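You operate a simulated robot arm through the tools that you are given. There is no shell and no other tool.

You run a simulated two-armed robot. Do the job below in one go: nothing can be reset, and whatever is moved stays where it is left.

TASK
Reprogram the clamped meter with the address and tariff on the work slip.
Fine: park the probe and switch programmer and holder off again after; the clock stays.

It is judged by the outcome, as a careful person would: the job done as asked, and still so three seconds after it is handed in. It fails if anything else is knocked over, pushed out of place, dropped, spilled or broken.

THE ROBOT
Two 7-joint arms with two-finger grippers on one trunk that stands fixed in place. Base frame: the origin is at the foot of the trunk, x ahead of it, y to its left, z up. Units: cm, rad, N and s.
The left shoulder is at [6.4, 17.5, 112.7], the right one opposite. With the tool pointing down near the work surface each hand reaches from about 26 to 86 cm from the base axis, measured 20 degrees to its own side. Payload 2.94 kg a hand.
Tool frame (each hand has its own): the origin (TCP) lies between the finger pads and is the grasp point; the fingertips stand 3 cm ahead of it; z points along the fingers, y is the line along which they close. The gripper opens to 13.8 cm; its body begins 10.9 cm behind the TCP.
Orientation is that of the tool frame in the base frame, as [roll, pitch, yaw] about the fixed x, y, z axes, in that order (R = Rz(yaw) Ry(pitch) Rx(roll)). With the fingers straight down and closing along the base's y, the tool's x points along the base's -x, its y along +y and its z along -z.

THE INTERFACE
- The arms move only by the tool play_rows. It takes "left_plan", "right_plan" or both (then of equal length, played together; a hand with none holds still); each is one flat list of numbers, 7 for each row, row after row: the shift along the tool's x, y, z in units of 40 mm (1.0 is 40 mm), then the turn, a rotation vector about the tool's x, y, z in units of 4 degrees (1.0 is 4 degrees), then the finger opening in mm, from 0 to 138. In form: [x, y, z, ax, ay, az, fingers, x, y, z, ax, ay, az, fingers, ...]. A call has 1 to 20 rows; each row shifts and turns the commanded pose from where the row before left it, along the tool's axes as they then stand. A call with a number of a shift or a turn outside -1 to 1 is refused whole. Rows are played at 5 a second. More than 5 cm and 0.15 rad between two rows, or a gripper value outside its range, and nothing of the call is played. A pose out of reach is approached as far as the arm can. The call stops where the force on the tool passes 40 N (or 10 N more than at its start, if that is more) or the arm is blocked; 0.2 s more then pass. Each finger travels about 4.5 cm/s and halts on what it meets, pressing with about 35 N; the grip force reading is that of the motor and also rises with nothing between the fingers. The clock runs only during rows and for 0.2 s after the last one: add rows that do not move to give the fingers time. It gives the time, the measured TCP pose, the force on the tool (base axes), the opening and the grip force at its end, in the units of the frame above (readings bear some noise), with the torque about the TCP (base axes, N m) and any sound that the robot's microphone picked up, and new pictures: "pictures" is both (left out), scene, wrist or none (wrist: the cameras of the hands that moved).
- Cameras (640 x 400 px; columns grow to the right, rows downward): "scene" is now at [13.83, 4.82, 160.13]; the picture's right is [0.62, -0.78, 0.00], its down [-0.59, -0.47, -0.66] and it looks along [0.52, 0.41, -0.75] (base axes); focal length 361 px, centre (320, 200). "left" rides on the left gripper at [7.1, -1.9, -14.6] in its tool frame; the picture's right is [0.26, 0.97, 0.00], its down [-0.85, 0.23, -0.48] and it looks along [-0.46, 0.12, 0.88] (tool axes); focal length 280 px, centre (320, 200). "right" rides on the right gripper at [7.1, 1.9, -14.6] in its tool frame; the picture's right is [-0.26, 0.97, 0.00], its down [-0.85, -0.23, -0.48] and it looks along [-0.46, -0.12, 0.88] (tool axes); focal length 280 px, centre (320, 200). There is no depth. A picture from a camera that has moved, and an enlarged one, comes with that camera's place and axes in the base frame and with its lens.
- move_column(by): moves the trunk up (or, below 0, down) by that many cm; the arms and the scene camera ride with it, the base frame stays. It gives what a move gives, with no picture.
- head_to(pan, tilt): turns the head with the scene camera to pan (to the left, within 2.094 rad either way) and tilt (down, from -0.506 to 1.204), counted from straight ahead of the robot (the tilt from the chest, where the trunk bows). It gives what a move gives, and a new picture of the scene camera.
- close_up(camera, box): a new picture of the part [left, top, right, bottom] of that camera's present view, enlarged. The clock stands still meanwhile.
- close_job(): hands the job in; it is judged then, once.

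Places have to be worked out from the pictures, the camera data and where the tool is seen. Open the grippers and draw the arms clear of the work before you hand the job in, unless the task says otherwise.

The tools are called by a JSON object that holds its "op" and its "data". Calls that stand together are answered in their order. play_rows: Moves the arms, as the interface text tells. Its arguments: {"type":"object","properties":{"left_plan":{"type":"array"},"right_plan":{"type":"array"},"pictures":{"type":"string","enum":["both","scene","wrist","none"]}},"required":[]} The other tools are called the same way: move_column (by) moves the trunk up or down; head_to (pan, tilt) turns the head that bears the scene camera; close_up (camera, box) takes an enlarged picture of a part of a camera's view; close_job () hands the job in.

At the start:

```text
time: 0.0
left_tcp_pos: [47.16, 48.76, 120.98]
left_ee_rot: [3.14, 0.002, -3.139]
left_force: [-0.5, -0.6, -0.2]
left_ft_torque: [0.03, 0.0, 0.0]
left_finger_gap: 13.78
left_grasp_force: 0.0
right_tcp_pos: [50.93, 4.3, 115.18]
right_ee_rot: [-3.141, -0.001, -3.142]
right_force: [-0.3, -0.5, 0.0]
right_ft_torque: [-0.03, -0.04, -0.02]
right_finger_gap: 13.78
right_grasp_force: 0.0
trunk travel left (down, up): [-30.0, 43.4]
head pan, tilt (commanded): [0.67, 0.852]
```

scene: 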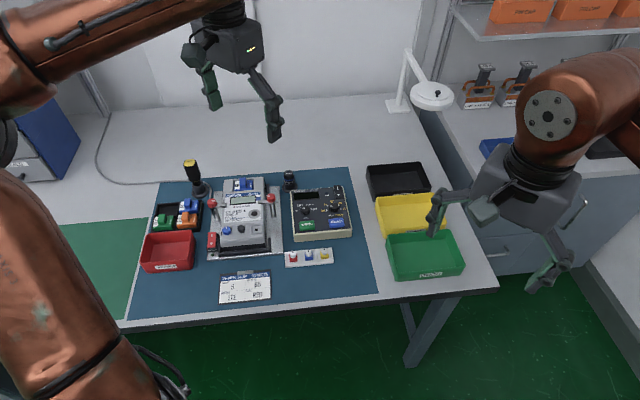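
right: 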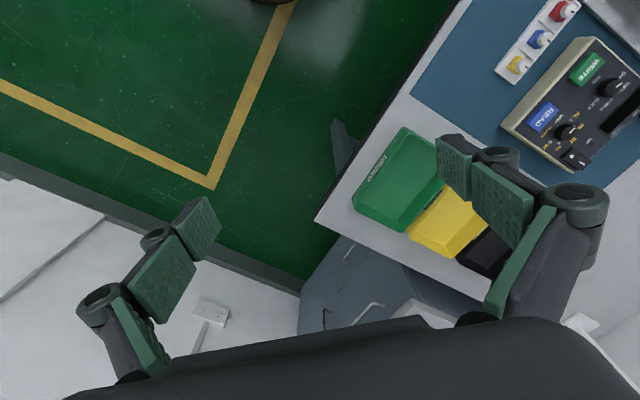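
left: 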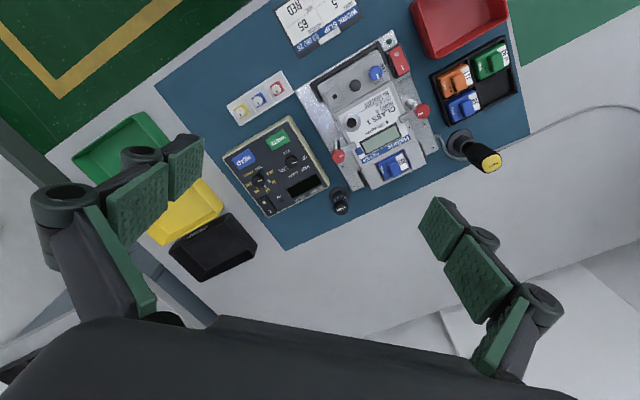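

I'll start by enlarging the views of the work slip, meter, programmer and probe to read them.

{"op": "close_up", "data": {"camera": "scene", "box": [210, 265, 280, 309]}}

{"op": "close_up", "data": {"camera": "scene", "box": [200, 170, 290, 260]}}

{"op": "close_up", "data": {"camera": "scene", "box": [275, 165, 365, 275]}}

{"op": "close_up", "data": {"camera": "left", "box": [270, 0, 530, 220]}}

{"op": "close_up", "data": {"camera": "right", "box": [480, 0, 640, 180]}}

{"op": "close_up", "data": {"camera": "left", "box": [210, 70, 360, 230]}}

```text
9.09 times, centred on (245, 287) of scene
camera zoom: at [13.83, 4.82, 160.13], right [0.62, -0.78, 0.0], down [-0.59, -0.47, -0.66], along [0.52, 0.41, -0.75], focal length 3280 px, centre (1002, -591)
```

zoom: 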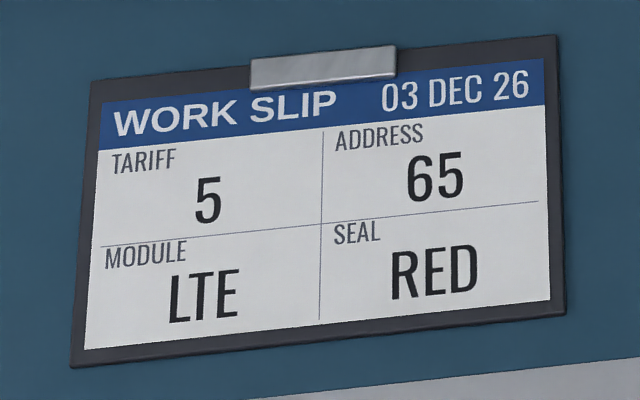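

```text
4.44 times, centred on (245, 215) of scene
camera zoom: at [13.83, 4.82, 160.13], right [0.62, -0.78, 0.0], down [-0.59, -0.47, -0.66], along [0.52, 0.41, -0.75], focal length 1604 px, centre (653, 133)
```

zoom: 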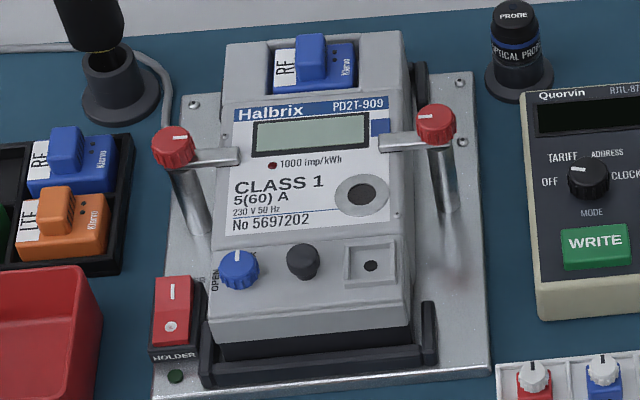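

```text
3.64 times, centred on (320, 220) of scene
camera zoom: at [13.83, 4.82, 160.13], right [0.62, -0.78, 0.0], down [-0.59, -0.47, -0.66], along [0.52, 0.41, -0.75], focal length 1312 px, centre (320, 127)
```

zoom: 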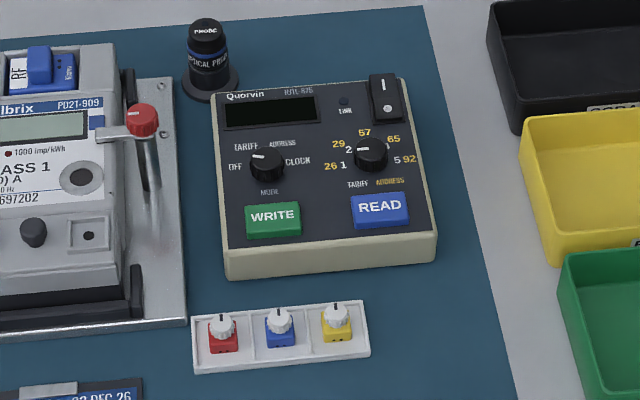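

```text
1.82 times, centred on (400, 110) of left
camera zoom: at [39.92, 46.86, 135.59], right [-0.26, 0.96, 0.0], down [0.85, 0.23, 0.48], along [0.46, 0.12, -0.88], focal length 510 px, centre (174, 364)
```

zoom: 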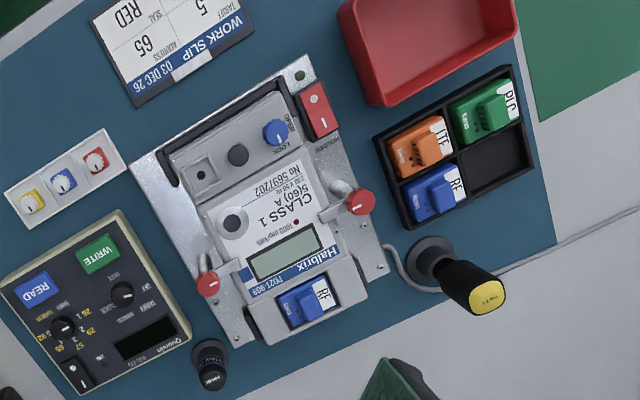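

```text
2.22 times, centred on (560, 90) of right
camera zoom: at [43.78, 6.28, 129.73], right [0.26, 0.97, 0.0], down [0.85, -0.23, 0.47], along [0.46, -0.12, -0.88], focal length 623 px, centre (-213, 444)
```

zoom: 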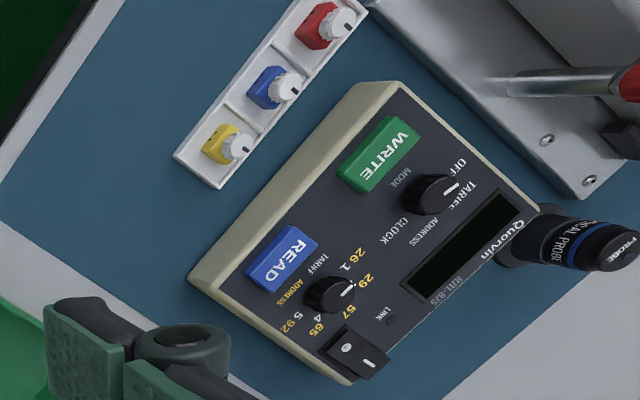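

```text
2.50 times, centred on (285, 150) of left
camera zoom: at [39.92, 46.86, 135.59], right [-0.26, 0.96, 0.0], down [0.85, 0.23, 0.48], along [0.46, 0.12, -0.88], focal length 701 px, centre (408, 325)
```

zoom: 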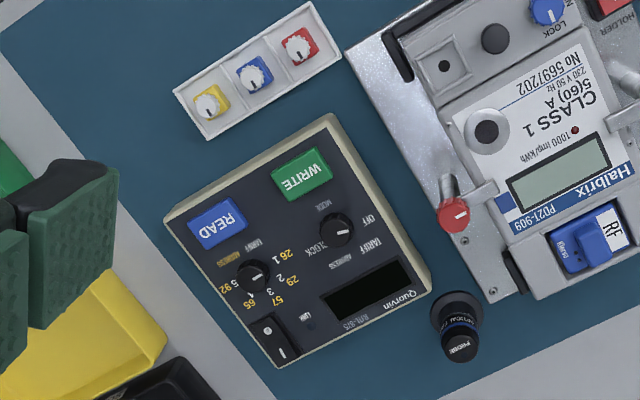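

The slip reads tariff 5 and address 65. I triangulate the mat at z≈80, the meter port near [49, 54.5, 88] and the probe top near [66, 57.7, 87.6], with the bench turned about 45°. I'll lower the left hand, turned to match the bench, to get closer pictures of the meter.

{"op": "play_rows", "data": {"left_plan": [0.44, -0.24, 0.3, 0, 0, -0.9375, 138, 0, 0, 0.4, 0, 0, -0.9375, 138, 0, 0, 0.4, 0, 0, -0.9375, 138, 0, 0, 0.4, 0, 0, -0.9375, 138, 0, 0, 0.4, 0, 0, -0.9375, 138, 0, 0, 0.4, 0, 0, -0.9375, 138, 0, 0, 0.4, 0, 0, -0.9375, 138, 0, 0, 0.4, 0, 0, -0.9375, 138, 0, 0, 0.4, 0, 0, -0.9375, 138, 0, 0, 0.4, 0, 0, -0.9375, 138, 0, 0, 0.4, 0, 0, -0.9375, 138, 0, 0, 0.4, 0, 0, -0.9375, 138], "pictures": "both"}}

```text
time: 2.6
left_tcp_pos: [45.64, 47.76, 102.23]
left_ee_rot: [-3.139, 0.0, -2.354]
left_force: [-0.1, 1.4, -0.8]
left_ft_torque: [-0.02, 0.01, 0.02]
left_finger_gap: 13.8
left_grasp_force: 0.0
right_tcp_pos: [50.94, 4.33, 115.21]
right_ee_rot: [3.141, -0.003, 3.141]
right_force: [-0.3, -0.1, 0.5]
right_ft_torque: [-0.02, 0.01, 0.0]
right_finger_gap: 13.79
right_grasp_force: 0.1
trunk travel left (down, up): [-30.0, 43.4]
head pan, tilt (commanded): [0.67, 0.852]
camera scene: at [13.85, 4.84, 160.12], right [0.62, -0.78, 0.0], down [-0.59, -0.47, -0.66], along [0.52, 0.41, -0.75], focal length 361 px, centre (320, 200)
camera left: at [41.71, 41.49, 116.83], right [-0.87, 0.5, 0.0], down [0.44, 0.76, 0.48], along [0.24, 0.41, -0.88], focal length 280 px, centre (320, 200)
```

scene: 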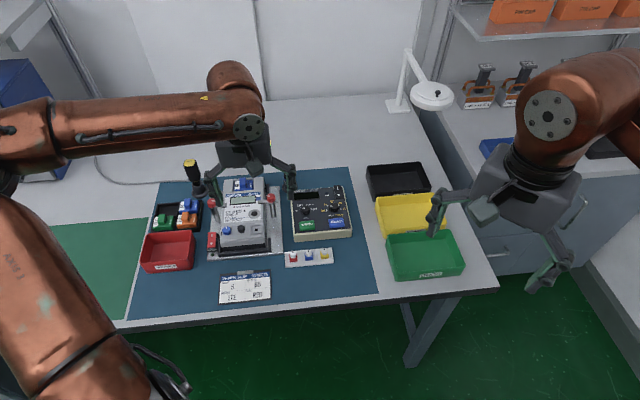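
left: 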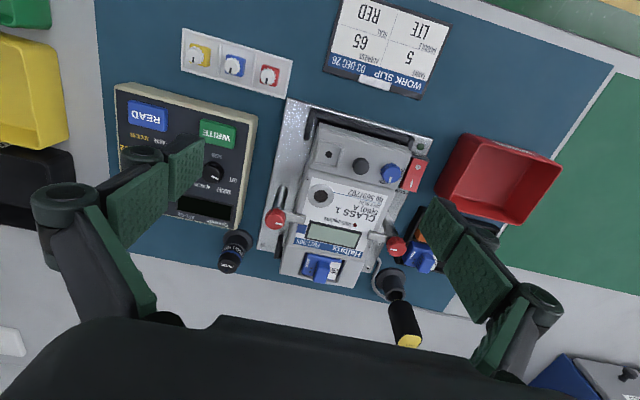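

Port appears where I computed it, near the picture centre. I'll enlarge meter controls and the programmer in this closer view.

{"op": "close_up", "data": {"camera": "left", "box": [270, 95, 440, 201]}}

{"op": "close_up", "data": {"camera": "left", "box": [255, 180, 445, 299]}}

{"op": "close_up", "data": {"camera": "left", "box": [110, 75, 270, 275]}}

{"op": "close_up", "data": {"camera": "scene", "box": [280, 175, 360, 225]}}

{"op": "close_up", "data": {"camera": "scene", "box": [195, 200, 275, 260]}}

```text
3.76 times, centred on (355, 148) of left
camera zoom: at [41.71, 41.49, 116.83], right [-0.87, 0.5, 0.0], down [0.44, 0.76, 0.48], along [0.24, 0.41, -0.88], focal length 1056 px, centre (188, 396)
```

zoom: 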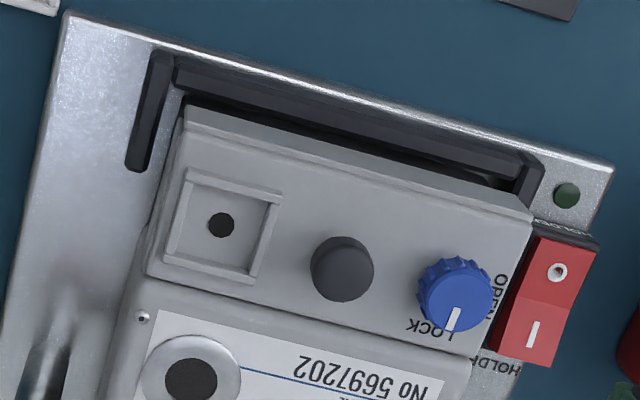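

```text
3.36 times, centred on (350, 240) of left
camera zoom: at [41.71, 41.49, 116.83], right [-0.87, 0.5, 0.0], down [0.44, 0.76, 0.48], along [0.24, 0.41, -0.88], focal length 942 px, centre (219, 67)
```

zoom: 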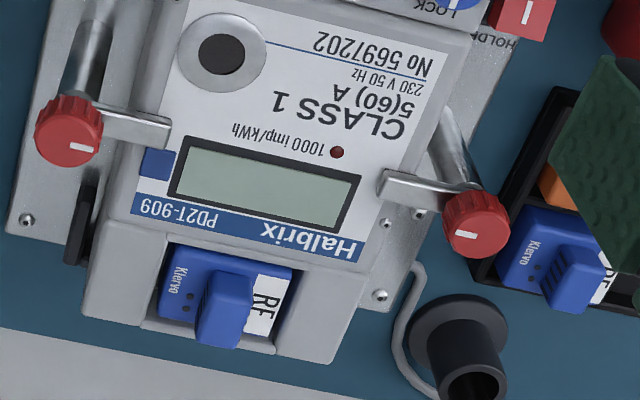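

```text
2.00 times, centred on (190, 175) of left
camera zoom: at [41.71, 41.49, 116.83], right [-0.87, 0.5, 0.0], down [0.44, 0.76, 0.48], along [0.24, 0.41, -0.88], focal length 561 px, centre (580, 250)
```

zoom: 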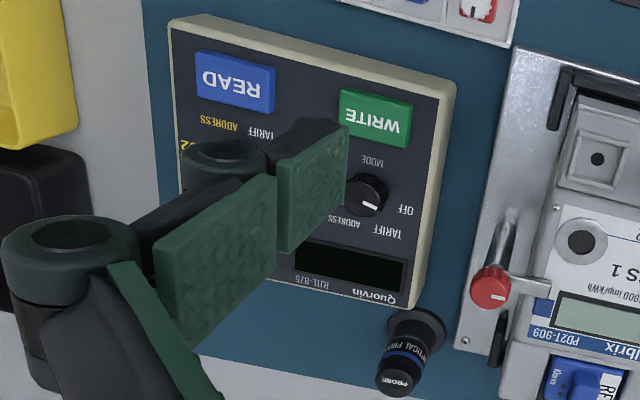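

```text
8.00 times, centred on (320, 200) of scene
camera zoom: at [13.85, 4.84, 160.12], right [0.62, -0.78, 0.0], down [-0.59, -0.47, -0.66], along [0.52, 0.41, -0.75], focal length 2887 px, centre (320, 200)
```

zoom: 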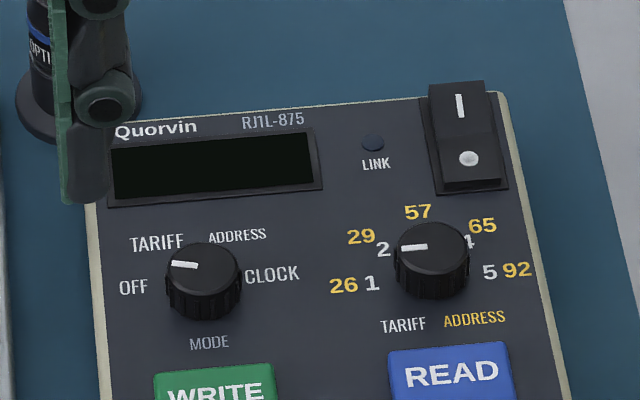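

```text
6.67 times, centred on (235, 230) of scene
camera zoom: at [13.85, 4.84, 160.12], right [0.62, -0.78, 0.0], down [-0.59, -0.47, -0.66], along [0.52, 0.41, -0.75], focal length 2406 px, centre (887, 0)
```

zoom: 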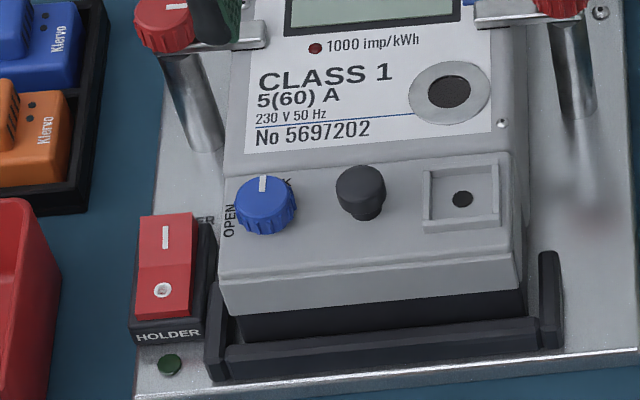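

The lock knob points to LOCK, mode knob at OFF and value knob at 1/26; both rockers look off. I'll bring the left hand over the programmer with the fingers partly closed, to locate its knobs and switches precisely.

{"op": "play_rows", "data": {"left_plan": [-0.6, -0.7, 0, 0, 0, 0, 50, -0.6, -0.7, 0, 0, 0, 0, 50, -0.6, -0.7, 0, 0, 0, 0, 50, -0.6, -0.7, 0.2, 0, 0, 0, 50, -0.6, -0.7, 0.5, 0, 0, 0, 50, -0.09, -0.09, 0.5, 0, 0, 0, 50, 0, 0, 0.5, 0, 0, 0, 50], "pictures": "both"}}

```text
time: 4.2
left_tcp_pos: [64.41, 46.45, 95.42]
left_ee_rot: [-3.14, 0.0, -2.355]
left_force: [0.4, 0.5, -0.5]
left_ft_torque: [-0.01, 0.01, 0.03]
left_finger_gap: 5.01
left_grasp_force: 0.0
right_tcp_pos: [50.96, 4.41, 115.17]
right_ee_rot: [3.141, -0.003, 3.141]
right_force: [0.3, -0.4, 0.7]
right_ft_torque: [0.02, -0.01, -0.02]
right_finger_gap: 13.8
right_grasp_force: 0.0
trunk travel left (down, up): [-30.0, 43.4]
head pan, tilt (commanded): [0.67, 0.852]
camera scene: at [13.92, 4.84, 160.12], right [0.62, -0.78, 0.0], down [-0.59, -0.47, -0.66], along [0.52, 0.41, -0.75], focal length 361 px, centre (320, 200)
camera left: at [60.56, 40.02, 109.98], right [-0.87, 0.5, 0.0], down [0.44, 0.76, 0.48], along [0.24, 0.41, -0.88], focal length 280 px, centre (320, 200)
```

scene: 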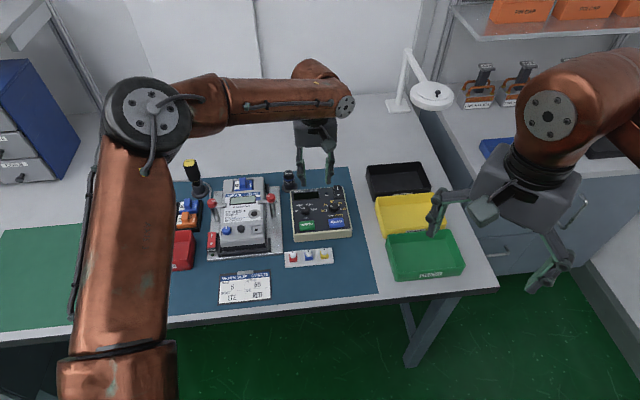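
left: 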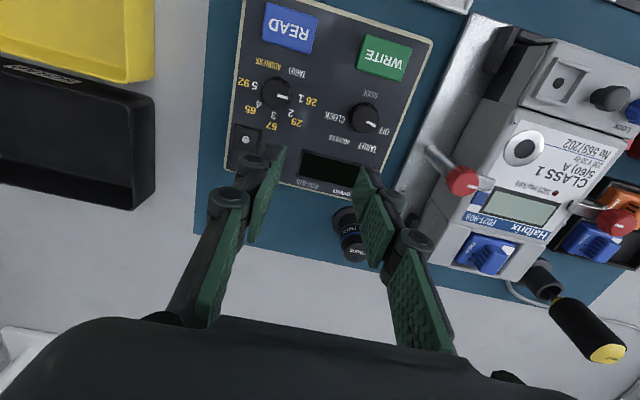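

I can see the programmer aligned with the tool yaw. I'll enlarge this view to measure the knobs, buttons, rocker and probe.

{"op": "close_up", "data": {"camera": "left", "box": [220, 0, 444, 140]}}

{"op": "close_up", "data": {"camera": "left", "box": [220, 100, 420, 280]}}

{"op": "close_up", "data": {"camera": "scene", "box": [270, 160, 360, 220]}}

```text
2.86 times, centred on (332, 70) of left
camera zoom: at [60.56, 40.02, 109.98], right [-0.87, 0.5, 0.0], down [0.44, 0.76, 0.48], along [0.24, 0.41, -0.88], focal length 801 px, centre (286, 571)
```

zoom: 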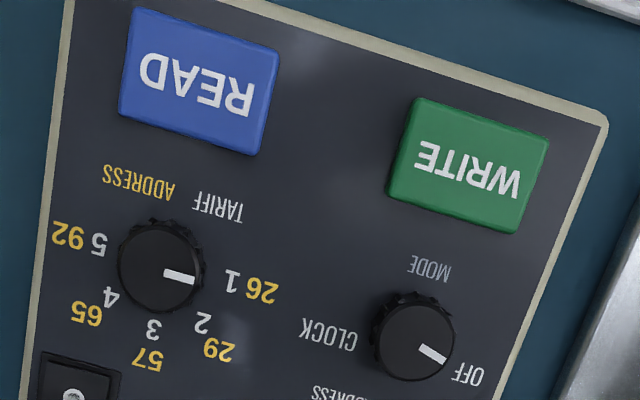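

```text
2.22 times, centred on (320, 190) of left
camera zoom: at [60.56, 40.02, 109.98], right [-0.87, 0.5, 0.0], down [0.44, 0.76, 0.48], along [0.24, 0.41, -0.88], focal length 623 px, centre (320, 222)
```

zoom: 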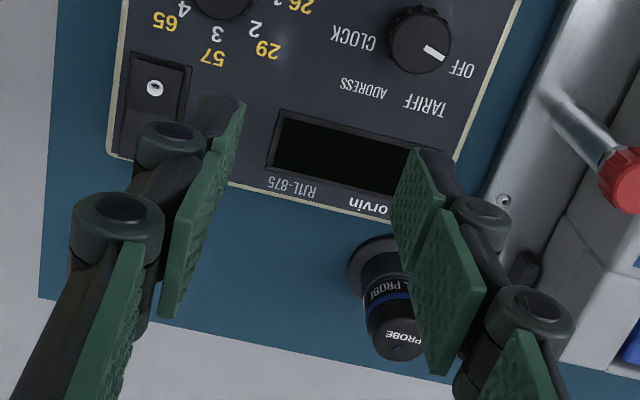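

```text
6.67 times, centred on (315, 190) of scene
camera zoom: at [13.92, 4.84, 160.12], right [0.62, -0.78, 0.0], down [-0.59, -0.47, -0.66], along [0.52, 0.41, -0.75], focal length 2406 px, centre (353, 267)
```

zoom: 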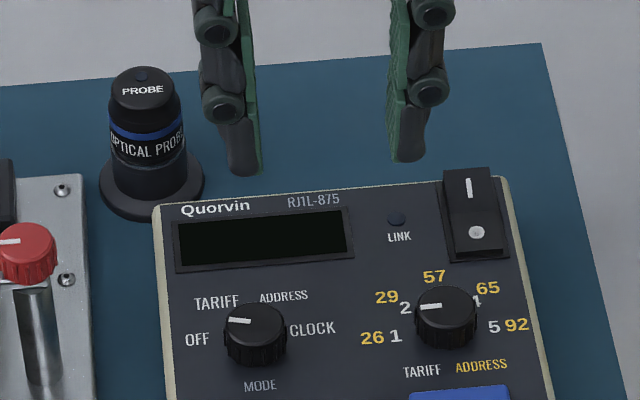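

Positions so far: mode knob [60.0, 46.6], value knob [65.4, 41.05], both with tops at z≈85.9 and the panel at z≈84.2. WRITE is near [56.5, 43.2], the programmer I-side near [71.6, 44.3] and the holder I-side near [39.2, 60.8, 83.8]. Next I'll enlarge views of the fingers and rockers to learn their shape and state.

{"op": "close_up", "data": {"camera": "scene", "box": [285, 110, 355, 190]}}

{"op": "close_up", "data": {"camera": "scene", "box": [328, 180, 353, 200]}}

{"op": "close_up", "data": {"camera": "scene", "box": [205, 222, 235, 252]}}

{"op": "close_up", "data": {"camera": "scene", "box": [420, 150, 600, 300]}}

```text
5.00 times, centred on (320, 150) of scene
camera zoom: at [13.92, 4.84, 160.12], right [0.62, -0.78, 0.0], down [-0.59, -0.47, -0.66], along [0.52, 0.41, -0.75], focal length 1804 px, centre (320, 450)
```

zoom: 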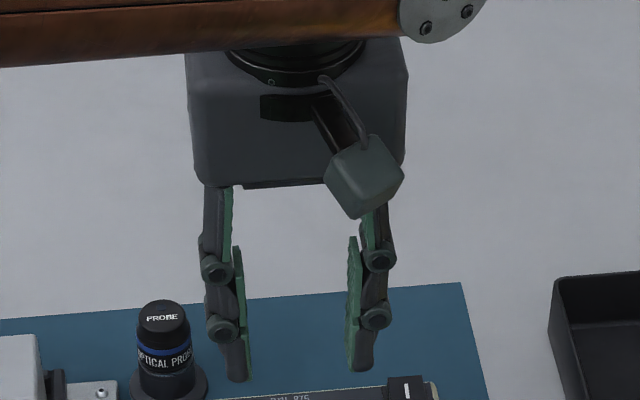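

```text
16.00 times, centred on (340, 190) of scene
camera zoom: at [13.92, 4.84, 160.12], right [0.62, -0.78, 0.0], down [-0.59, -0.47, -0.66], along [0.52, 0.41, -0.75], focal length 5773 px, centre (-8, 360)
```

zoom: 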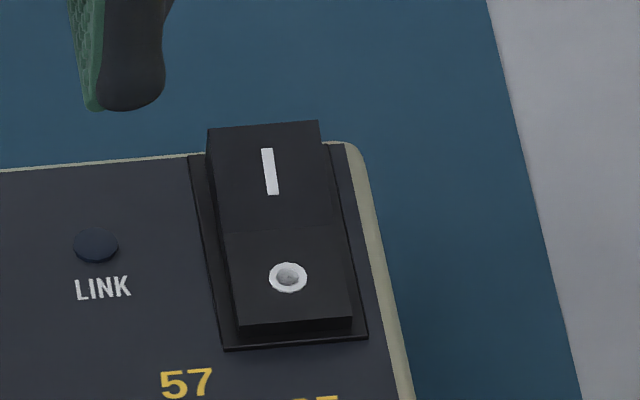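

```text
13.33 times, centred on (220, 237) of scene
camera zoom: at [13.92, 4.84, 160.12], right [0.62, -0.78, 0.0], down [-0.59, -0.47, -0.66], along [0.52, 0.41, -0.75], focal length 4811 px, centre (1653, -293)
```

zoom: 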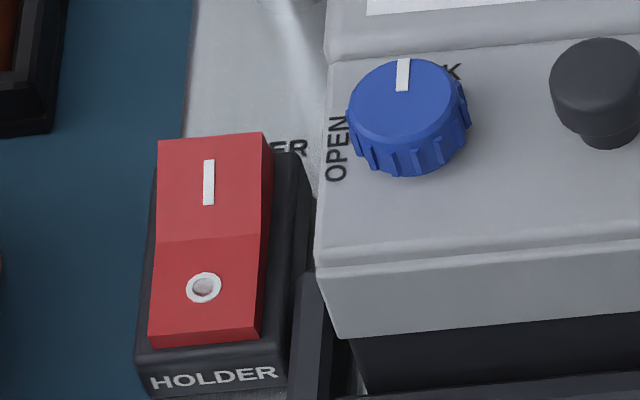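

```text
2.67 times, centred on (510, 225) of scene
camera zoom: at [13.92, 4.84, 160.12], right [0.62, -0.78, 0.0], down [-0.59, -0.47, -0.66], along [0.52, 0.41, -0.75], focal length 962 px, centre (-187, 133)
```

zoom: 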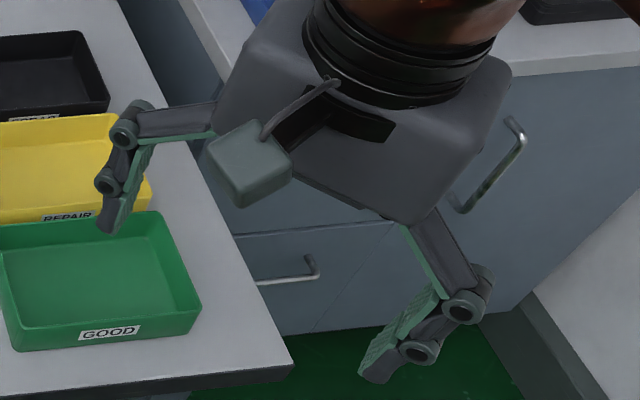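

Both rockers are pressed on O (off), with the I sides raised. I'll move over the programmer's I side, close the fingers and come down to just above it.

{"op": "play_rows", "data": {"left_plan": [-0.49, -0.8175, 0, 0, 0, 0, 20, -0.487, -0.8175, 0, 0, 0, 0, 0, 0, 0, 0.3, 0, 0, 0, 0, 0, 0, 0.3, 0, 0, 0, 0, 0, 0, 0.3, 0, 0, 0, 0, 0, 0, 0.3, 0, 0, 0, 0, 0, 0, 0.2, 0, 0, 0, 0, 0, 0, 0, 0, 0, 0, 0], "pictures": "both"}}

{"op": "close_up", "data": {"camera": "scene", "box": [315, 160, 365, 205]}}

{"op": "close_up", "data": {"camera": "left", "box": [240, 90, 400, 240]}}

```text
time: 6.0
left_tcp_pos: [65.02, 45.09, 91.05]
left_ee_rot: [-3.137, 0.002, -2.353]
left_force: [0.1, 0.5, -0.2]
left_ft_torque: [0.0, -0.01, 0.01]
left_finger_gap: 0.0
left_grasp_force: 28.9
left hand out of reach, approached as far as the arm can: row 1, 2, 4, 5, 6
right_tcp_pos: [50.81, 4.27, 115.17]
right_ee_rot: [3.141, -0.002, 3.141]
right_force: [-0.4, -1.2, 0.1]
right_ft_torque: [0.03, 0.01, -0.02]
right_finger_gap: 13.79
right_grasp_force: 0.0
trunk travel left (down, up): [-30.0, 43.4]
head pan, tilt (commanded): [0.67, 0.852]
camera scene: at [13.84, 4.83, 160.13], right [0.62, -0.78, 0.0], down [-0.59, -0.47, -0.66], along [0.52, 0.41, -0.75], focal length 361 px, centre (320, 200)
camera left: at [61.1, 38.73, 105.64], right [-0.87, 0.5, 0.0], down [0.44, 0.76, 0.48], along [0.24, 0.41, -0.88], focal length 280 px, centre (320, 200)
```

scene: 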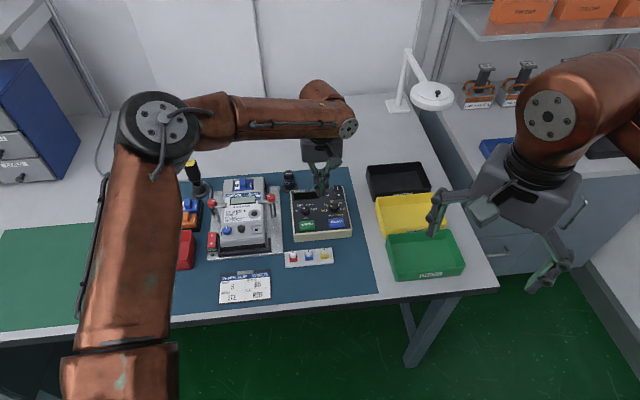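
left: 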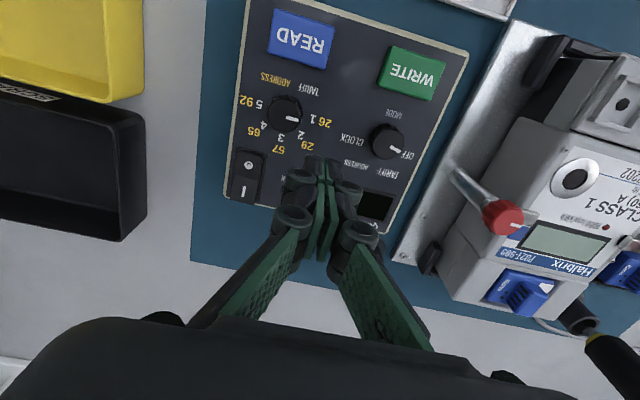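

```text
8.89 times, centred on (340, 182) of scene
camera zoom: at [13.84, 4.83, 160.13], right [0.62, -0.78, 0.0], down [-0.59, -0.47, -0.66], along [0.52, 0.41, -0.75], focal length 3207 px, centre (142, 356)
```

zoom: 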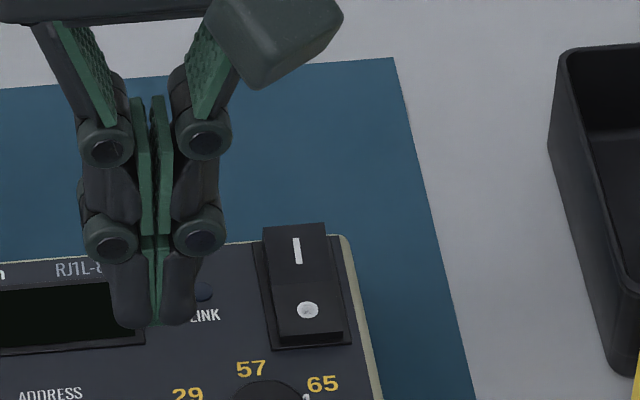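

```text
2.67 times, centred on (320, 165) of left
camera zoom: at [61.1, 38.73, 105.64], right [-0.87, 0.5, 0.0], down [0.44, 0.76, 0.48], along [0.24, 0.41, -0.88], focal length 748 px, centre (320, 293)
```

zoom: 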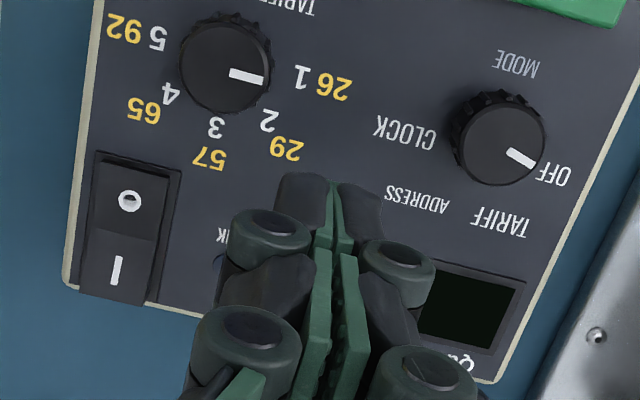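

The arm reported that it could not reach that spot with this wrist turn (TCP stopped at [65.0, 45.1, 91.05]), probably a joint limit. I'll lift and turn the wrist back toward its starting yaw, then try the outward move again.

{"op": "play_rows", "data": {"left_plan": [0, 0, -0.7, 0, 0, 0, 0, 0, 0, -0.6, 0, 0, 0, 0, 0, 0, 0, 0, 0, 0.95, 0, 0, 0, 0, 0, 0, 0.95, 0, 0, 0, 0, 0, 0, 0.95, 0, 0, 0, 0, 0, 0, 0.95, 0, 0, 0, 0, 0, 0, 0.95, 0, 0, 0, 0, 0, 0, 0.95, 0, 0, 0, 0, 0, 0, 0.95, 0, 0, 0, 0, 0, 0, 0.95, 0, 0, 0, 0, 0, 0, 0.95, 0, 0, 0, 0, 0, 0, 0.95, 0, 0, 0, 0, 0, 0, 0.95, 0, 0, 0, 0, 0, 0, 0.95, 0], "pictures": "none"}}

```text
time: 9.0
left_tcp_pos: [65.11, 45.06, 96.15]
left_ee_rot: [-3.141, 0.001, 3.13]
left_force: [-0.1, -0.6, 0.2]
left_ft_torque: [-0.02, 0.0, -0.03]
left_finger_gap: 0.0
left_grasp_force: 28.2
right_tcp_pos: [50.95, 4.4, 115.17]
right_ee_rot: [-3.14, -0.001, -3.14]
right_force: [-0.1, -0.1, -0.3]
right_ft_torque: [-0.01, 0.03, 0.01]
right_finger_gap: 13.79
right_grasp_force: 0.0
trunk travel left (down, up): [-30.0, 43.4]
head pan, tilt (commanded): [0.67, 0.852]
```

The yaw is back near 180° and the arm followed that without a flag. Now I'll try the outward move to above the programmer rocker's I side.

{"op": "play_rows", "data": {"left_plan": [-0.56, -0.05, 0, 0, 0, 0, 0, -0.56, -0.05, 0, 0, 0, 0, 0, -0.56, -0.04, 0, 0, 0, 0, 0, 0, 0, 0, 0, 0, 0, 0], "pictures": "both"}}

```text
time: 10.0
left_tcp_pos: [66.2, 44.92, 96.88]
left_ee_rot: [-3.14, 0.004, 3.132]
left_force: [-0.5, -0.2, 0.1]
left_ft_torque: [-0.02, -0.01, 0.02]
left_finger_gap: 0.0
left_grasp_force: 28.3
left hand out of reach, approached as far as the arm can: row 1, 2, 3
right_tcp_pos: [50.97, 4.3, 115.1]
right_ee_rot: [3.141, 0.0, 3.141]
right_force: [-0.1, -0.3, 0.0]
right_ft_torque: [0.01, -0.02, 0.02]
right_finger_gap: 13.8
right_grasp_force: 0.1
trunk travel left (down, up): [-30.0, 43.4]
head pan, tilt (commanded): [0.67, 0.852]
camera scene: at [13.83, 4.82, 160.13], right [0.62, -0.78, 0.0], down [-0.59, -0.47, -0.66], along [0.52, 0.41, -0.75], focal length 361 px, centre (320, 200)
camera left: at [58.95, 43.01, 111.47], right [-0.25, 0.97, 0.0], down [0.85, 0.22, 0.48], along [0.46, 0.12, -0.88], focal length 280 px, centre (320, 200)
```

scene: 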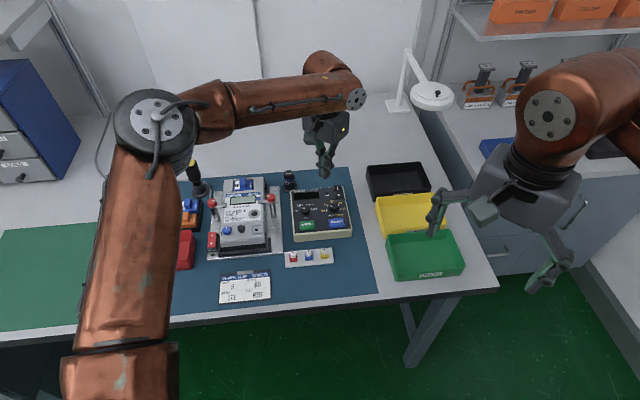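
left: 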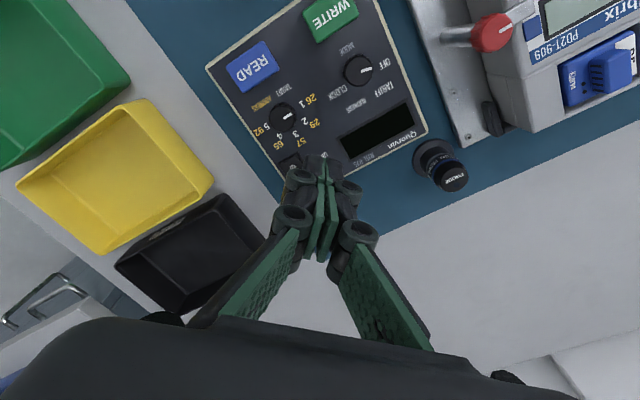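

It seems to be a reach limit at about 66 cm horizontally from the shoulder, and it eases as the hand rises relative to the shoulder. I'll test by going up 10 cm and then outward.

{"op": "play_rows", "data": {"left_plan": [0, 0, -0.85, 0, 0, 0, 0, 0, 0, -0.85, 0, 0, 0, 0, 0, 0, -0.85, 0, 0, 0, 0, -0.5, 0, 0, 0, 0, 0, 0, -0.5, 0, 0, 0, 0, 0, 0, -0.4, 0, 0, 0, 0, 0, 0, 0, 0, 0, 0, 0, 0, 0], "pictures": "none"}}

```text
time: 11.6
left_tcp_pos: [66.33, 44.96, 107.26]
left_ee_rot: [3.141, 0.001, 3.131]
left_force: [0.5, 0.3, -0.2]
left_ft_torque: [0.0, -0.01, 0.04]
left_finger_gap: 0.01
left_grasp_force: 28.5
left hand out of reach, approached as far as the arm can: row 4, 5, 6
right_tcp_pos: [50.72, 4.27, 115.15]
right_ee_rot: [3.141, -0.002, -3.141]
right_force: [0.7, 0.1, -0.1]
right_ft_torque: [0.0, 0.02, -0.01]
right_finger_gap: 13.82
right_grasp_force: 0.1
trunk travel left (down, up): [-30.0, 43.4]
head pan, tilt (commanded): [0.67, 0.852]
```

At z=107 the limit is the same (~66 cm), so I want to see whether the arm is really stretched or hitting a joint limit. I'll turn the head to look at the arm.

{"op": "head_to", "data": {"pan": 0.85, "tilt": 0.45}}

```text
time: 12.5
left_tcp_pos: [66.35, 44.99, 107.08]
left_ee_rot: [3.142, 0.002, 3.133]
left_force: [0.3, 1.3, -0.3]
left_ft_torque: [0.0, 0.01, -0.02]
left_finger_gap: 0.0
left_grasp_force: 28.0
right_tcp_pos: [50.89, 4.34, 115.1]
right_ee_rot: [3.141, -0.002, 3.141]
right_force: [-0.5, 0.2, 1.0]
right_ft_torque: [0.0, -0.01, 0.02]
right_finger_gap: 13.79
right_grasp_force: 0.0
trunk travel left (down, up): [-30.0, 43.4]
head pan, tilt (commanded): [0.85, 0.45]
camera scene: at [13.79, 6.88, 163.58], right [0.75, -0.66, 0.0], down [-0.29, -0.33, -0.9], along [0.59, 0.68, -0.44], focal length 361 px, centre (320, 200)
```

scene: 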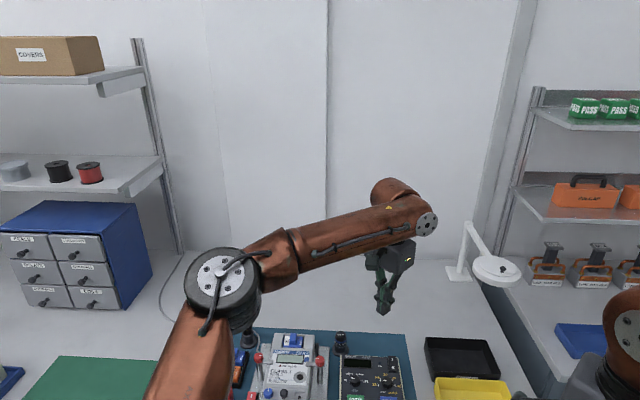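

The elbow is clearly bent, so this is a joint limit of the present arm posture rather than length. I'll try a different route: swing in to the right, out, then back left to the target, which may let the elbow settle differently.

{"op": "play_rows", "data": {"left_plan": [0.3, -0.8, 0, 0, 0, 0, 0, 0.3, -0.8, 0, 0, 0, 0, 0, 0.3, -0.8, 0, 0, 0, 0, 0, 0.3, -0.8, 0, 0, 0, 0, 0, 0, -0.6, 0, 0, 0, 0, 0, -0.7, 0, 0, 0, 0, 0, 0, -0.7, 0, 0, 0, 0, 0, 0, -0.7, 0, 0, 0, 0, 0, 0, -0.7, 0, 0, 0, 0, 0, 0, 0, 0, 0, 0, 0, 0, 0], "pictures": "scene"}}

```text
time: 14.7
left_tcp_pos: [61.29, 29.77, 107.1]
left_ee_rot: [-3.141, 0.003, 3.133]
left_force: [0.1, -1.0, 0.2]
left_ft_torque: [0.02, 0.02, -0.01]
left_finger_gap: 0.01
left_grasp_force: 28.7
left hand out of reach, approached as far as the arm can: row 6, 7, 8, 9
right_tcp_pos: [50.83, 4.31, 115.19]
right_ee_rot: [-3.141, -0.002, 3.141]
right_force: [0.7, 0.4, -0.1]
right_ft_torque: [0.01, -0.03, 0.0]
right_finger_gap: 13.78
right_grasp_force: 0.1
trunk travel left (down, up): [-30.0, 43.4]
head pan, tilt (commanded): [0.85, 0.45]
camera scene: at [13.78, 6.87, 163.58], right [0.75, -0.66, 0.0], down [-0.29, -0.33, -0.9], along [0.59, 0.68, -0.44], focal length 361 px, centre (320, 200)
```

scene: 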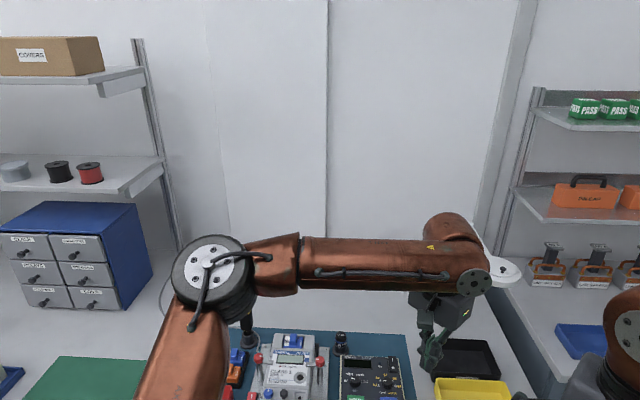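

Limits at both spots lie on a circle about the elbow, so a shoulder/twist joint is holding the elbow out to the left. I'll pull the hand in a little, then raise the trunk so that the arm can reach forward and down.

{"op": "play_rows", "data": {"left_plan": [0.5, 0.6, 0, 0, 0, 0, 0, 0.5, 0.6, 0, 0, 0, 0, 0, 0.4, 0.5, 0, 0, 0, 0, 0], "pictures": "none"}}

{"op": "move_column", "data": {"by": 20}}

```text
time: 15.5
left_tcp_pos: [55.64, 36.69, 107.24]
left_ee_rot: [-3.139, 0.001, 3.131]
left_force: [-1.2, 0.7, -0.5]
left_ft_torque: [-0.07, -0.02, 0.02]
left_finger_gap: 0.0
left_grasp_force: 28.7
right_tcp_pos: [50.82, 4.41, 115.29]
right_ee_rot: [3.141, 0.0, -3.14]
right_force: [-0.1, 0.5, -0.4]
right_ft_torque: [-0.03, -0.01, -0.02]
right_finger_gap: 13.8
right_grasp_force: 0.0
trunk travel left (down, up): [-30.0, 43.4]
head pan, tilt (commanded): [0.85, 0.45]
```

```text
time: 17.6
left_tcp_pos: [55.8, 36.66, 127.05]
left_ee_rot: [3.141, 0.001, 3.134]
left_force: [-0.2, 0.0, -0.1]
left_ft_torque: [0.02, 0.03, 0.0]
left_finger_gap: 0.01
left_grasp_force: 28.3
right_tcp_pos: [50.8, 4.24, 135.13]
right_ee_rot: [-3.141, -0.001, -3.141]
right_force: [-0.4, -0.2, 0.4]
right_ft_torque: [0.02, 0.03, -0.02]
right_finger_gap: 13.78
right_grasp_force: 0.1
trunk travel left (down, up): [-50.0, 23.4]
head pan, tilt (commanded): [0.85, 0.45]
```

Trunk is up 20 cm. Now I'll lower the hand to z≈100 and reach toward the programmer rocker again.

{"op": "play_rows", "data": {"left_plan": [0, 0, 0.75, 0, 0, 0, 0, 0, 0, 0.75, 0, 0, 0, 0, 0, 0, 0.75, 0, 0, 0, 0, 0, 0, 0.75, 0, 0, 0, 0, 0, 0, 0.75, 0, 0, 0, 0, 0, 0, 0.75, 0, 0, 0, 0, 0, 0, 0.75, 0, 0, 0, 0, 0, 0, 0.75, 0, 0, 0, 0, 0, 0, 0.75, 0, 0, 0, 0, -0.67, 0.325, 0, 0, 0, 0, 0, -0.67, 0.325, 0, 0, 0, 0, 0, -0.67, 0.325, 0, 0, 0, 0, 0, -0.67, 0.325, 0, 0, 0, 0, 0, -0.67, 0.325, 0, 0, 0, 0, 0, -0.67, 0.325, 0, 0, 0, 0, 0, 0, 0, 0, 0, 0, 0, 0], "pictures": "scene"}}

```text
time: 21.0
left_tcp_pos: [57.81, 47.26, 108.77]
left_ee_rot: [-3.141, 0.003, 3.132]
left_force: [-0.8, -0.2, 0.6]
left_ft_torque: [-0.04, 0.01, -0.02]
left_finger_gap: 0.0
left_grasp_force: 27.7
left hand out of reach, approached as far as the arm can: row 7, 8, 9, 10, 11, 12, 13, 14, 15
right_tcp_pos: [50.83, 4.27, 135.28]
right_ee_rot: [3.141, -0.001, -3.139]
right_force: [-0.5, 0.2, -0.5]
right_ft_torque: [-0.01, -0.01, -0.02]
right_finger_gap: 13.78
right_grasp_force: 0.1
trunk travel left (down, up): [-50.0, 23.4]
head pan, tilt (commanded): [0.85, 0.45]
camera scene: at [5.75, 6.86, 183.68], right [0.75, -0.66, 0.0], down [-0.29, -0.33, -0.9], along [0.59, 0.68, -0.44], focal length 361 px, centre (320, 200)
```

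scene: 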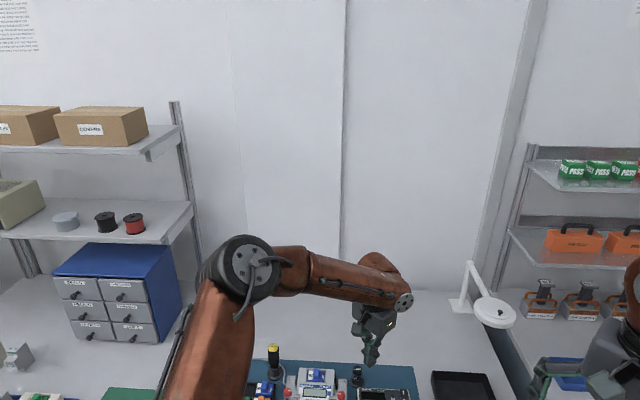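

Raising the trunk moved the chest back (camera x 13.8→5.75) and made the reach worse, so lowering should bring the shoulder forward. I'll lift the hand first, then lower the trunk to 10 cm below its starting height.

{"op": "play_rows", "data": {"left_plan": [0.1, -0.1, -0.8, 0, 0, 0, 0, 0.1, -0.1, -0.8, 0, 0, 0, 0, 0.1, -0.1, -0.8, 0, 0, 0, 0, 0.1, -0.1, -0.8, 0, 0, 0, 0, 0.1, -0.1, -0.8, 0, 0, 0, 0, 0.1, -0.1, -0.8, 0, 0, 0, 0, 0.1, -0.1, -0.8, 0, 0, 0, 0, 0.1, -0.1, -0.8, 0, 0, 0, 0], "pictures": "none"}}

{"op": "move_column", "data": {"by": -30}}

{"op": "head_to", "data": {"pan": 0.67, "tilt": 0.85}}

```text
time: 22.8
left_tcp_pos: [54.43, 44.06, 134.34]
left_ee_rot: [-3.142, 0.0, 3.133]
left_force: [-0.6, -1.1, -0.7]
left_ft_torque: [-0.02, 0.0, 0.0]
left_finger_gap: 0.04
left_grasp_force: 28.7
right_tcp_pos: [50.89, 4.29, 135.13]
right_ee_rot: [-3.139, 0.001, 3.141]
right_force: [-0.1, 0.3, 0.1]
right_ft_torque: [0.0, -0.03, 0.0]
right_finger_gap: 13.78
right_grasp_force: 0.1
trunk travel left (down, up): [-50.0, 23.4]
head pan, tilt (commanded): [0.85, 0.45]
```

```text
time: 25.8
left_tcp_pos: [54.54, 44.05, 104.33]
left_ee_rot: [-3.141, 0.002, 3.131]
left_force: [1.2, 0.3, 0.9]
left_ft_torque: [0.03, -0.02, -0.03]
left_finger_gap: 0.0
left_grasp_force: 28.3
right_tcp_pos: [50.83, 4.26, 105.26]
right_ee_rot: [-3.141, 0.001, -3.138]
right_force: [-0.4, -0.6, 0.7]
right_ft_torque: [0.01, 0.0, -0.01]
right_finger_gap: 13.8
right_grasp_force: 0.0
trunk travel left (down, up): [-20.0, 53.4]
head pan, tilt (commanded): [0.85, 0.45]
```

```text
time: 26.7
left_tcp_pos: [54.59, 44.12, 104.33]
left_ee_rot: [-3.142, -0.001, 3.132]
left_force: [0.2, 0.3, 0.1]
left_ft_torque: [0.0, -0.01, -0.01]
left_finger_gap: 0.0
left_grasp_force: 28.4
right_tcp_pos: [50.85, 4.36, 105.12]
right_ee_rot: [3.142, -0.002, 3.14]
right_force: [-0.4, 0.1, -0.3]
right_ft_torque: [-0.01, 0.01, 0.01]
right_finger_gap: 13.83
right_grasp_force: 0.1
trunk travel left (down, up): [-20.0, 53.4]
head pan, tilt (commanded): [0.67, 0.85]
camera scene: at [21.32, 4.84, 149.65], right [0.62, -0.78, 0.0], down [-0.59, -0.47, -0.66], along [0.52, 0.41, -0.75], focal length 361 px, centre (320, 200)
```

scene: 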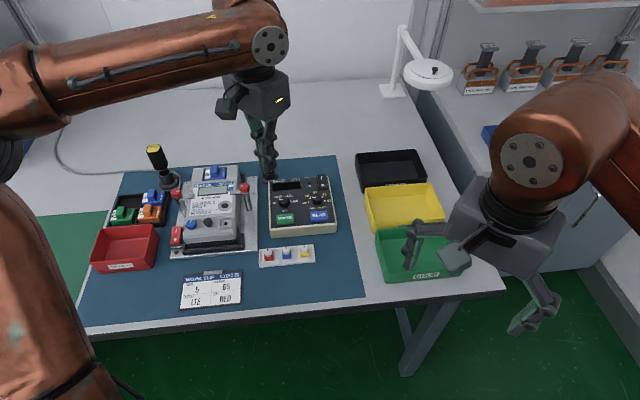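

The chest moved forward by 7.5 cm. I'll retry the reach to above the programmer rocker's I side.

{"op": "play_rows", "data": {"left_plan": [-0.72, 0.02, 0, 0, 0, 0, 0, -0.72, 0.02, 0, 0, 0, 0, 0, -0.72, 0.02, 0, 0, 0, 0, 0, -0.72, 0.02, 0.3, 0, 0, 0, 0, -0.72, 0.02, 0.3, 0, 0, 0, 0, -0.71, 0.02, 0.3, 0, 0, 0, 0, 0, 0, 0.3, 0, 0, 0, 0, 0, 0, 0, 0, 0, 0, 0], "pictures": "both"}}

```text
time: 28.5
left_tcp_pos: [70.04, 45.83, 99.47]
left_ee_rot: [3.141, -0.001, 3.131]
left_force: [0.5, -0.8, 0.0]
left_ft_torque: [0.0, 0.04, -0.03]
left_finger_gap: 0.0
left_grasp_force: 27.9
left hand out of reach, approached as far as the arm can: row 6
right_tcp_pos: [50.96, 4.35, 105.16]
right_ee_rot: [-3.141, 0.0, -3.141]
right_force: [-0.6, 0.0, 0.2]
right_ft_torque: [0.02, 0.04, -0.05]
right_finger_gap: 13.81
right_grasp_force: 0.1
trunk travel left (down, up): [-20.0, 53.4]
head pan, tilt (commanded): [0.67, 0.85]
camera scene: at [21.4, 4.81, 149.63], right [0.62, -0.78, 0.0], down [-0.59, -0.47, -0.66], along [0.52, 0.41, -0.75], focal length 361 px, centre (320, 200)
camera left: at [62.75, 44.1, 114.1], right [-0.25, 0.97, 0.0], down [0.85, 0.22, 0.48], along [0.46, 0.12, -0.88], focal length 280 px, centre (320, 200)
```

scene: 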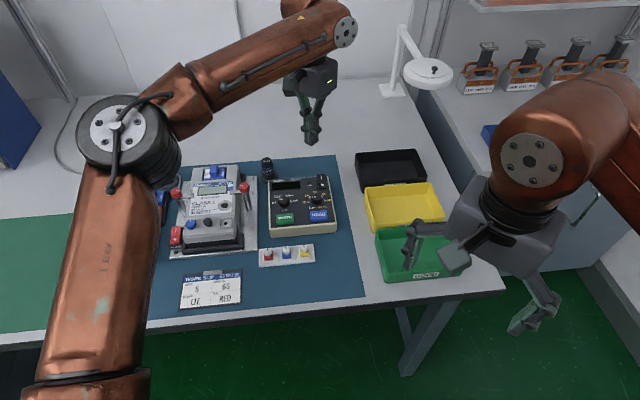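
left: 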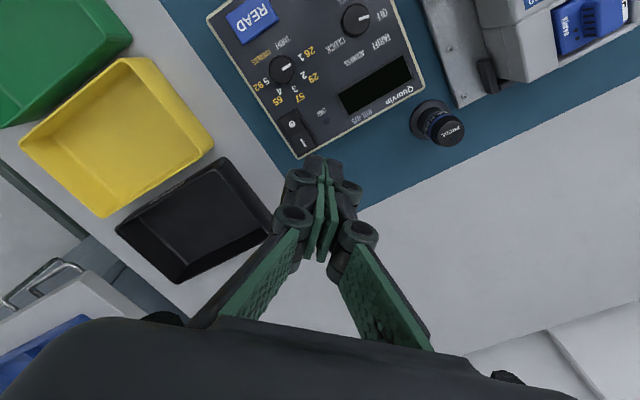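

Much better — nearly there. I'll raise the hand 8 cm and lower the trunk another 8 cm for margin.

{"op": "play_rows", "data": {"left_plan": [0, 0, -0.7, 0, 0, 0, 0, 0, 0, -0.7, 0, 0, 0, 0, 0, 0, -0.7, 0, 0, 0, 0], "pictures": "none"}}

{"op": "move_column", "data": {"by": -8}}

{"op": "play_rows", "data": {"left_plan": [-0.25, -0.15, 0, 0, 0, 0, 0, -0.24, -0.14, 0, 0, 0, 0, 0, 0, 0, 0.3, 0, 0, 0, 0, 0, 0, 0.3, 0, 0, 0, 0, 0, 0, 0.2, 0, 0, 0, 0, 0, 0, 0, 0, 0, 0, 0], "pictures": "both"}}

```text
time: 29.3
left_tcp_pos: [68.31, 46.87, 105.84]
left_ee_rot: [-3.14, 0.003, 3.133]
left_force: [-0.6, 0.0, 0.0]
left_ft_torque: [0.06, -0.04, 0.01]
left_finger_gap: 0.0
left_grasp_force: 28.6
left hand out of reach, approached as far as the arm can: row 1, 2, 3
right_tcp_pos: [50.8, 4.25, 105.23]
right_ee_rot: [-3.141, 0.0, 3.14]
right_force: [0.4, -0.6, 0.2]
right_ft_torque: [-0.01, -0.04, 0.01]
right_finger_gap: 13.78
right_grasp_force: 0.1
trunk travel left (down, up): [-20.0, 53.4]
head pan, tilt (commanded): [0.67, 0.85]
```

```text
time: 30.5
left_tcp_pos: [69.18, 46.98, 97.66]
left_ee_rot: [-3.141, -0.005, 3.133]
left_force: [-0.6, -0.2, 0.3]
left_ft_torque: [0.08, -0.05, -0.03]
left_finger_gap: 0.04
left_grasp_force: 28.4
right_tcp_pos: [51.46, 4.28, 97.15]
right_ee_rot: [3.141, -0.006, -3.142]
right_force: [0.7, -0.9, -0.4]
right_ft_torque: [0.02, -0.06, 0.0]
right_finger_gap: 13.79
right_grasp_force: 0.1
trunk travel left (down, up): [-12.0, 61.4]
head pan, tilt (commanded): [0.67, 0.85]
```

```text
time: 31.9
left_tcp_pos: [70.5, 45.7, 94.52]
left_ee_rot: [-3.141, 0.004, 3.13]
left_force: [-1.0, 0.0, 0.0]
left_ft_torque: [0.0, 0.03, -0.01]
left_finger_gap: 0.0
left_grasp_force: 28.3
right_tcp_pos: [50.72, 4.39, 97.34]
right_ee_rot: [-3.14, 0.0, -3.14]
right_force: [0.2, -0.1, 0.1]
right_ft_torque: [-0.01, 0.06, 0.01]
right_finger_gap: 13.8
right_grasp_force: 0.0
trunk travel left (down, up): [-12.0, 61.4]
head pan, tilt (commanded): [0.67, 0.85]
camera scene: at [29.96, 4.83, 140.61], right [0.62, -0.78, -0.01], down [-0.59, -0.47, -0.65], along [0.51, 0.41, -0.76], focal length 361 px, centre (320, 200)
camera left: at [63.13, 43.96, 109.24], right [-0.25, 0.97, 0.0], down [0.85, 0.22, 0.48], along [0.46, 0.12, -0.88], focal length 280 px, centre (320, 200)
```

scene: 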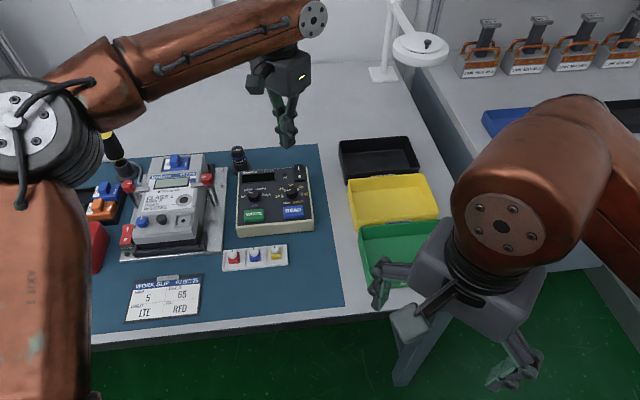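
left: 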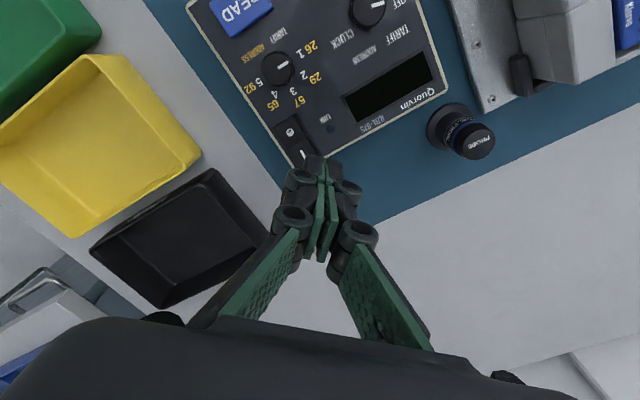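

No more reach flags. I'll enlarge the current view of the finger tips and the rocker to refine the aim.

{"op": "close_up", "data": {"camera": "scene", "box": [220, 130, 330, 240]}}

{"op": "close_up", "data": {"camera": "left", "box": [250, 80, 400, 200]}}

```text
3.64 times, centred on (275, 185) of scene
camera zoom: at [29.96, 4.83, 140.61], right [0.62, -0.78, -0.01], down [-0.59, -0.47, -0.65], along [0.51, 0.41, -0.76], focal length 1312 px, centre (484, 254)
```

zoom: 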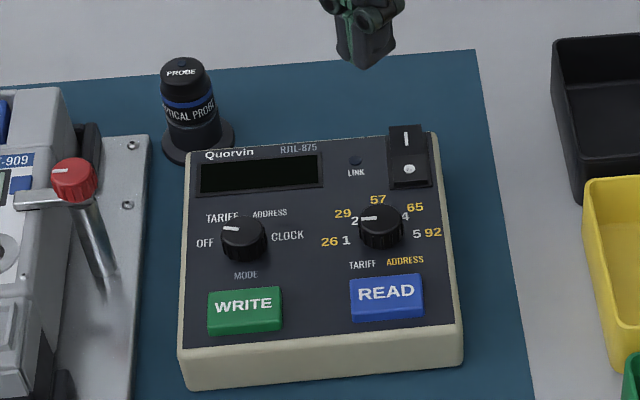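

```text
3.33 times, centred on (325, 140) of left
camera zoom: at [63.13, 43.96, 109.24], right [-0.25, 0.97, 0.0], down [0.85, 0.22, 0.48], along [0.46, 0.12, -0.88], focal length 935 px, centre (303, 400)
```

zoom: 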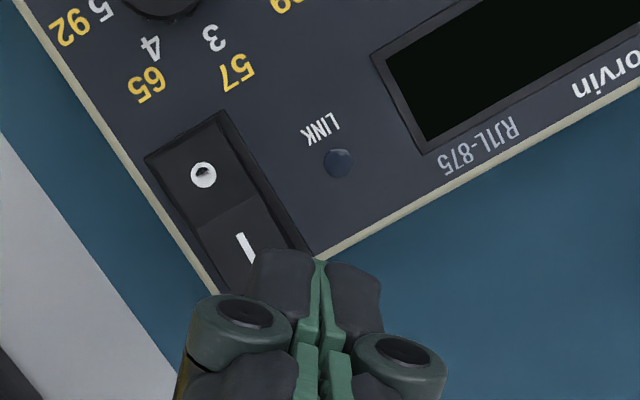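

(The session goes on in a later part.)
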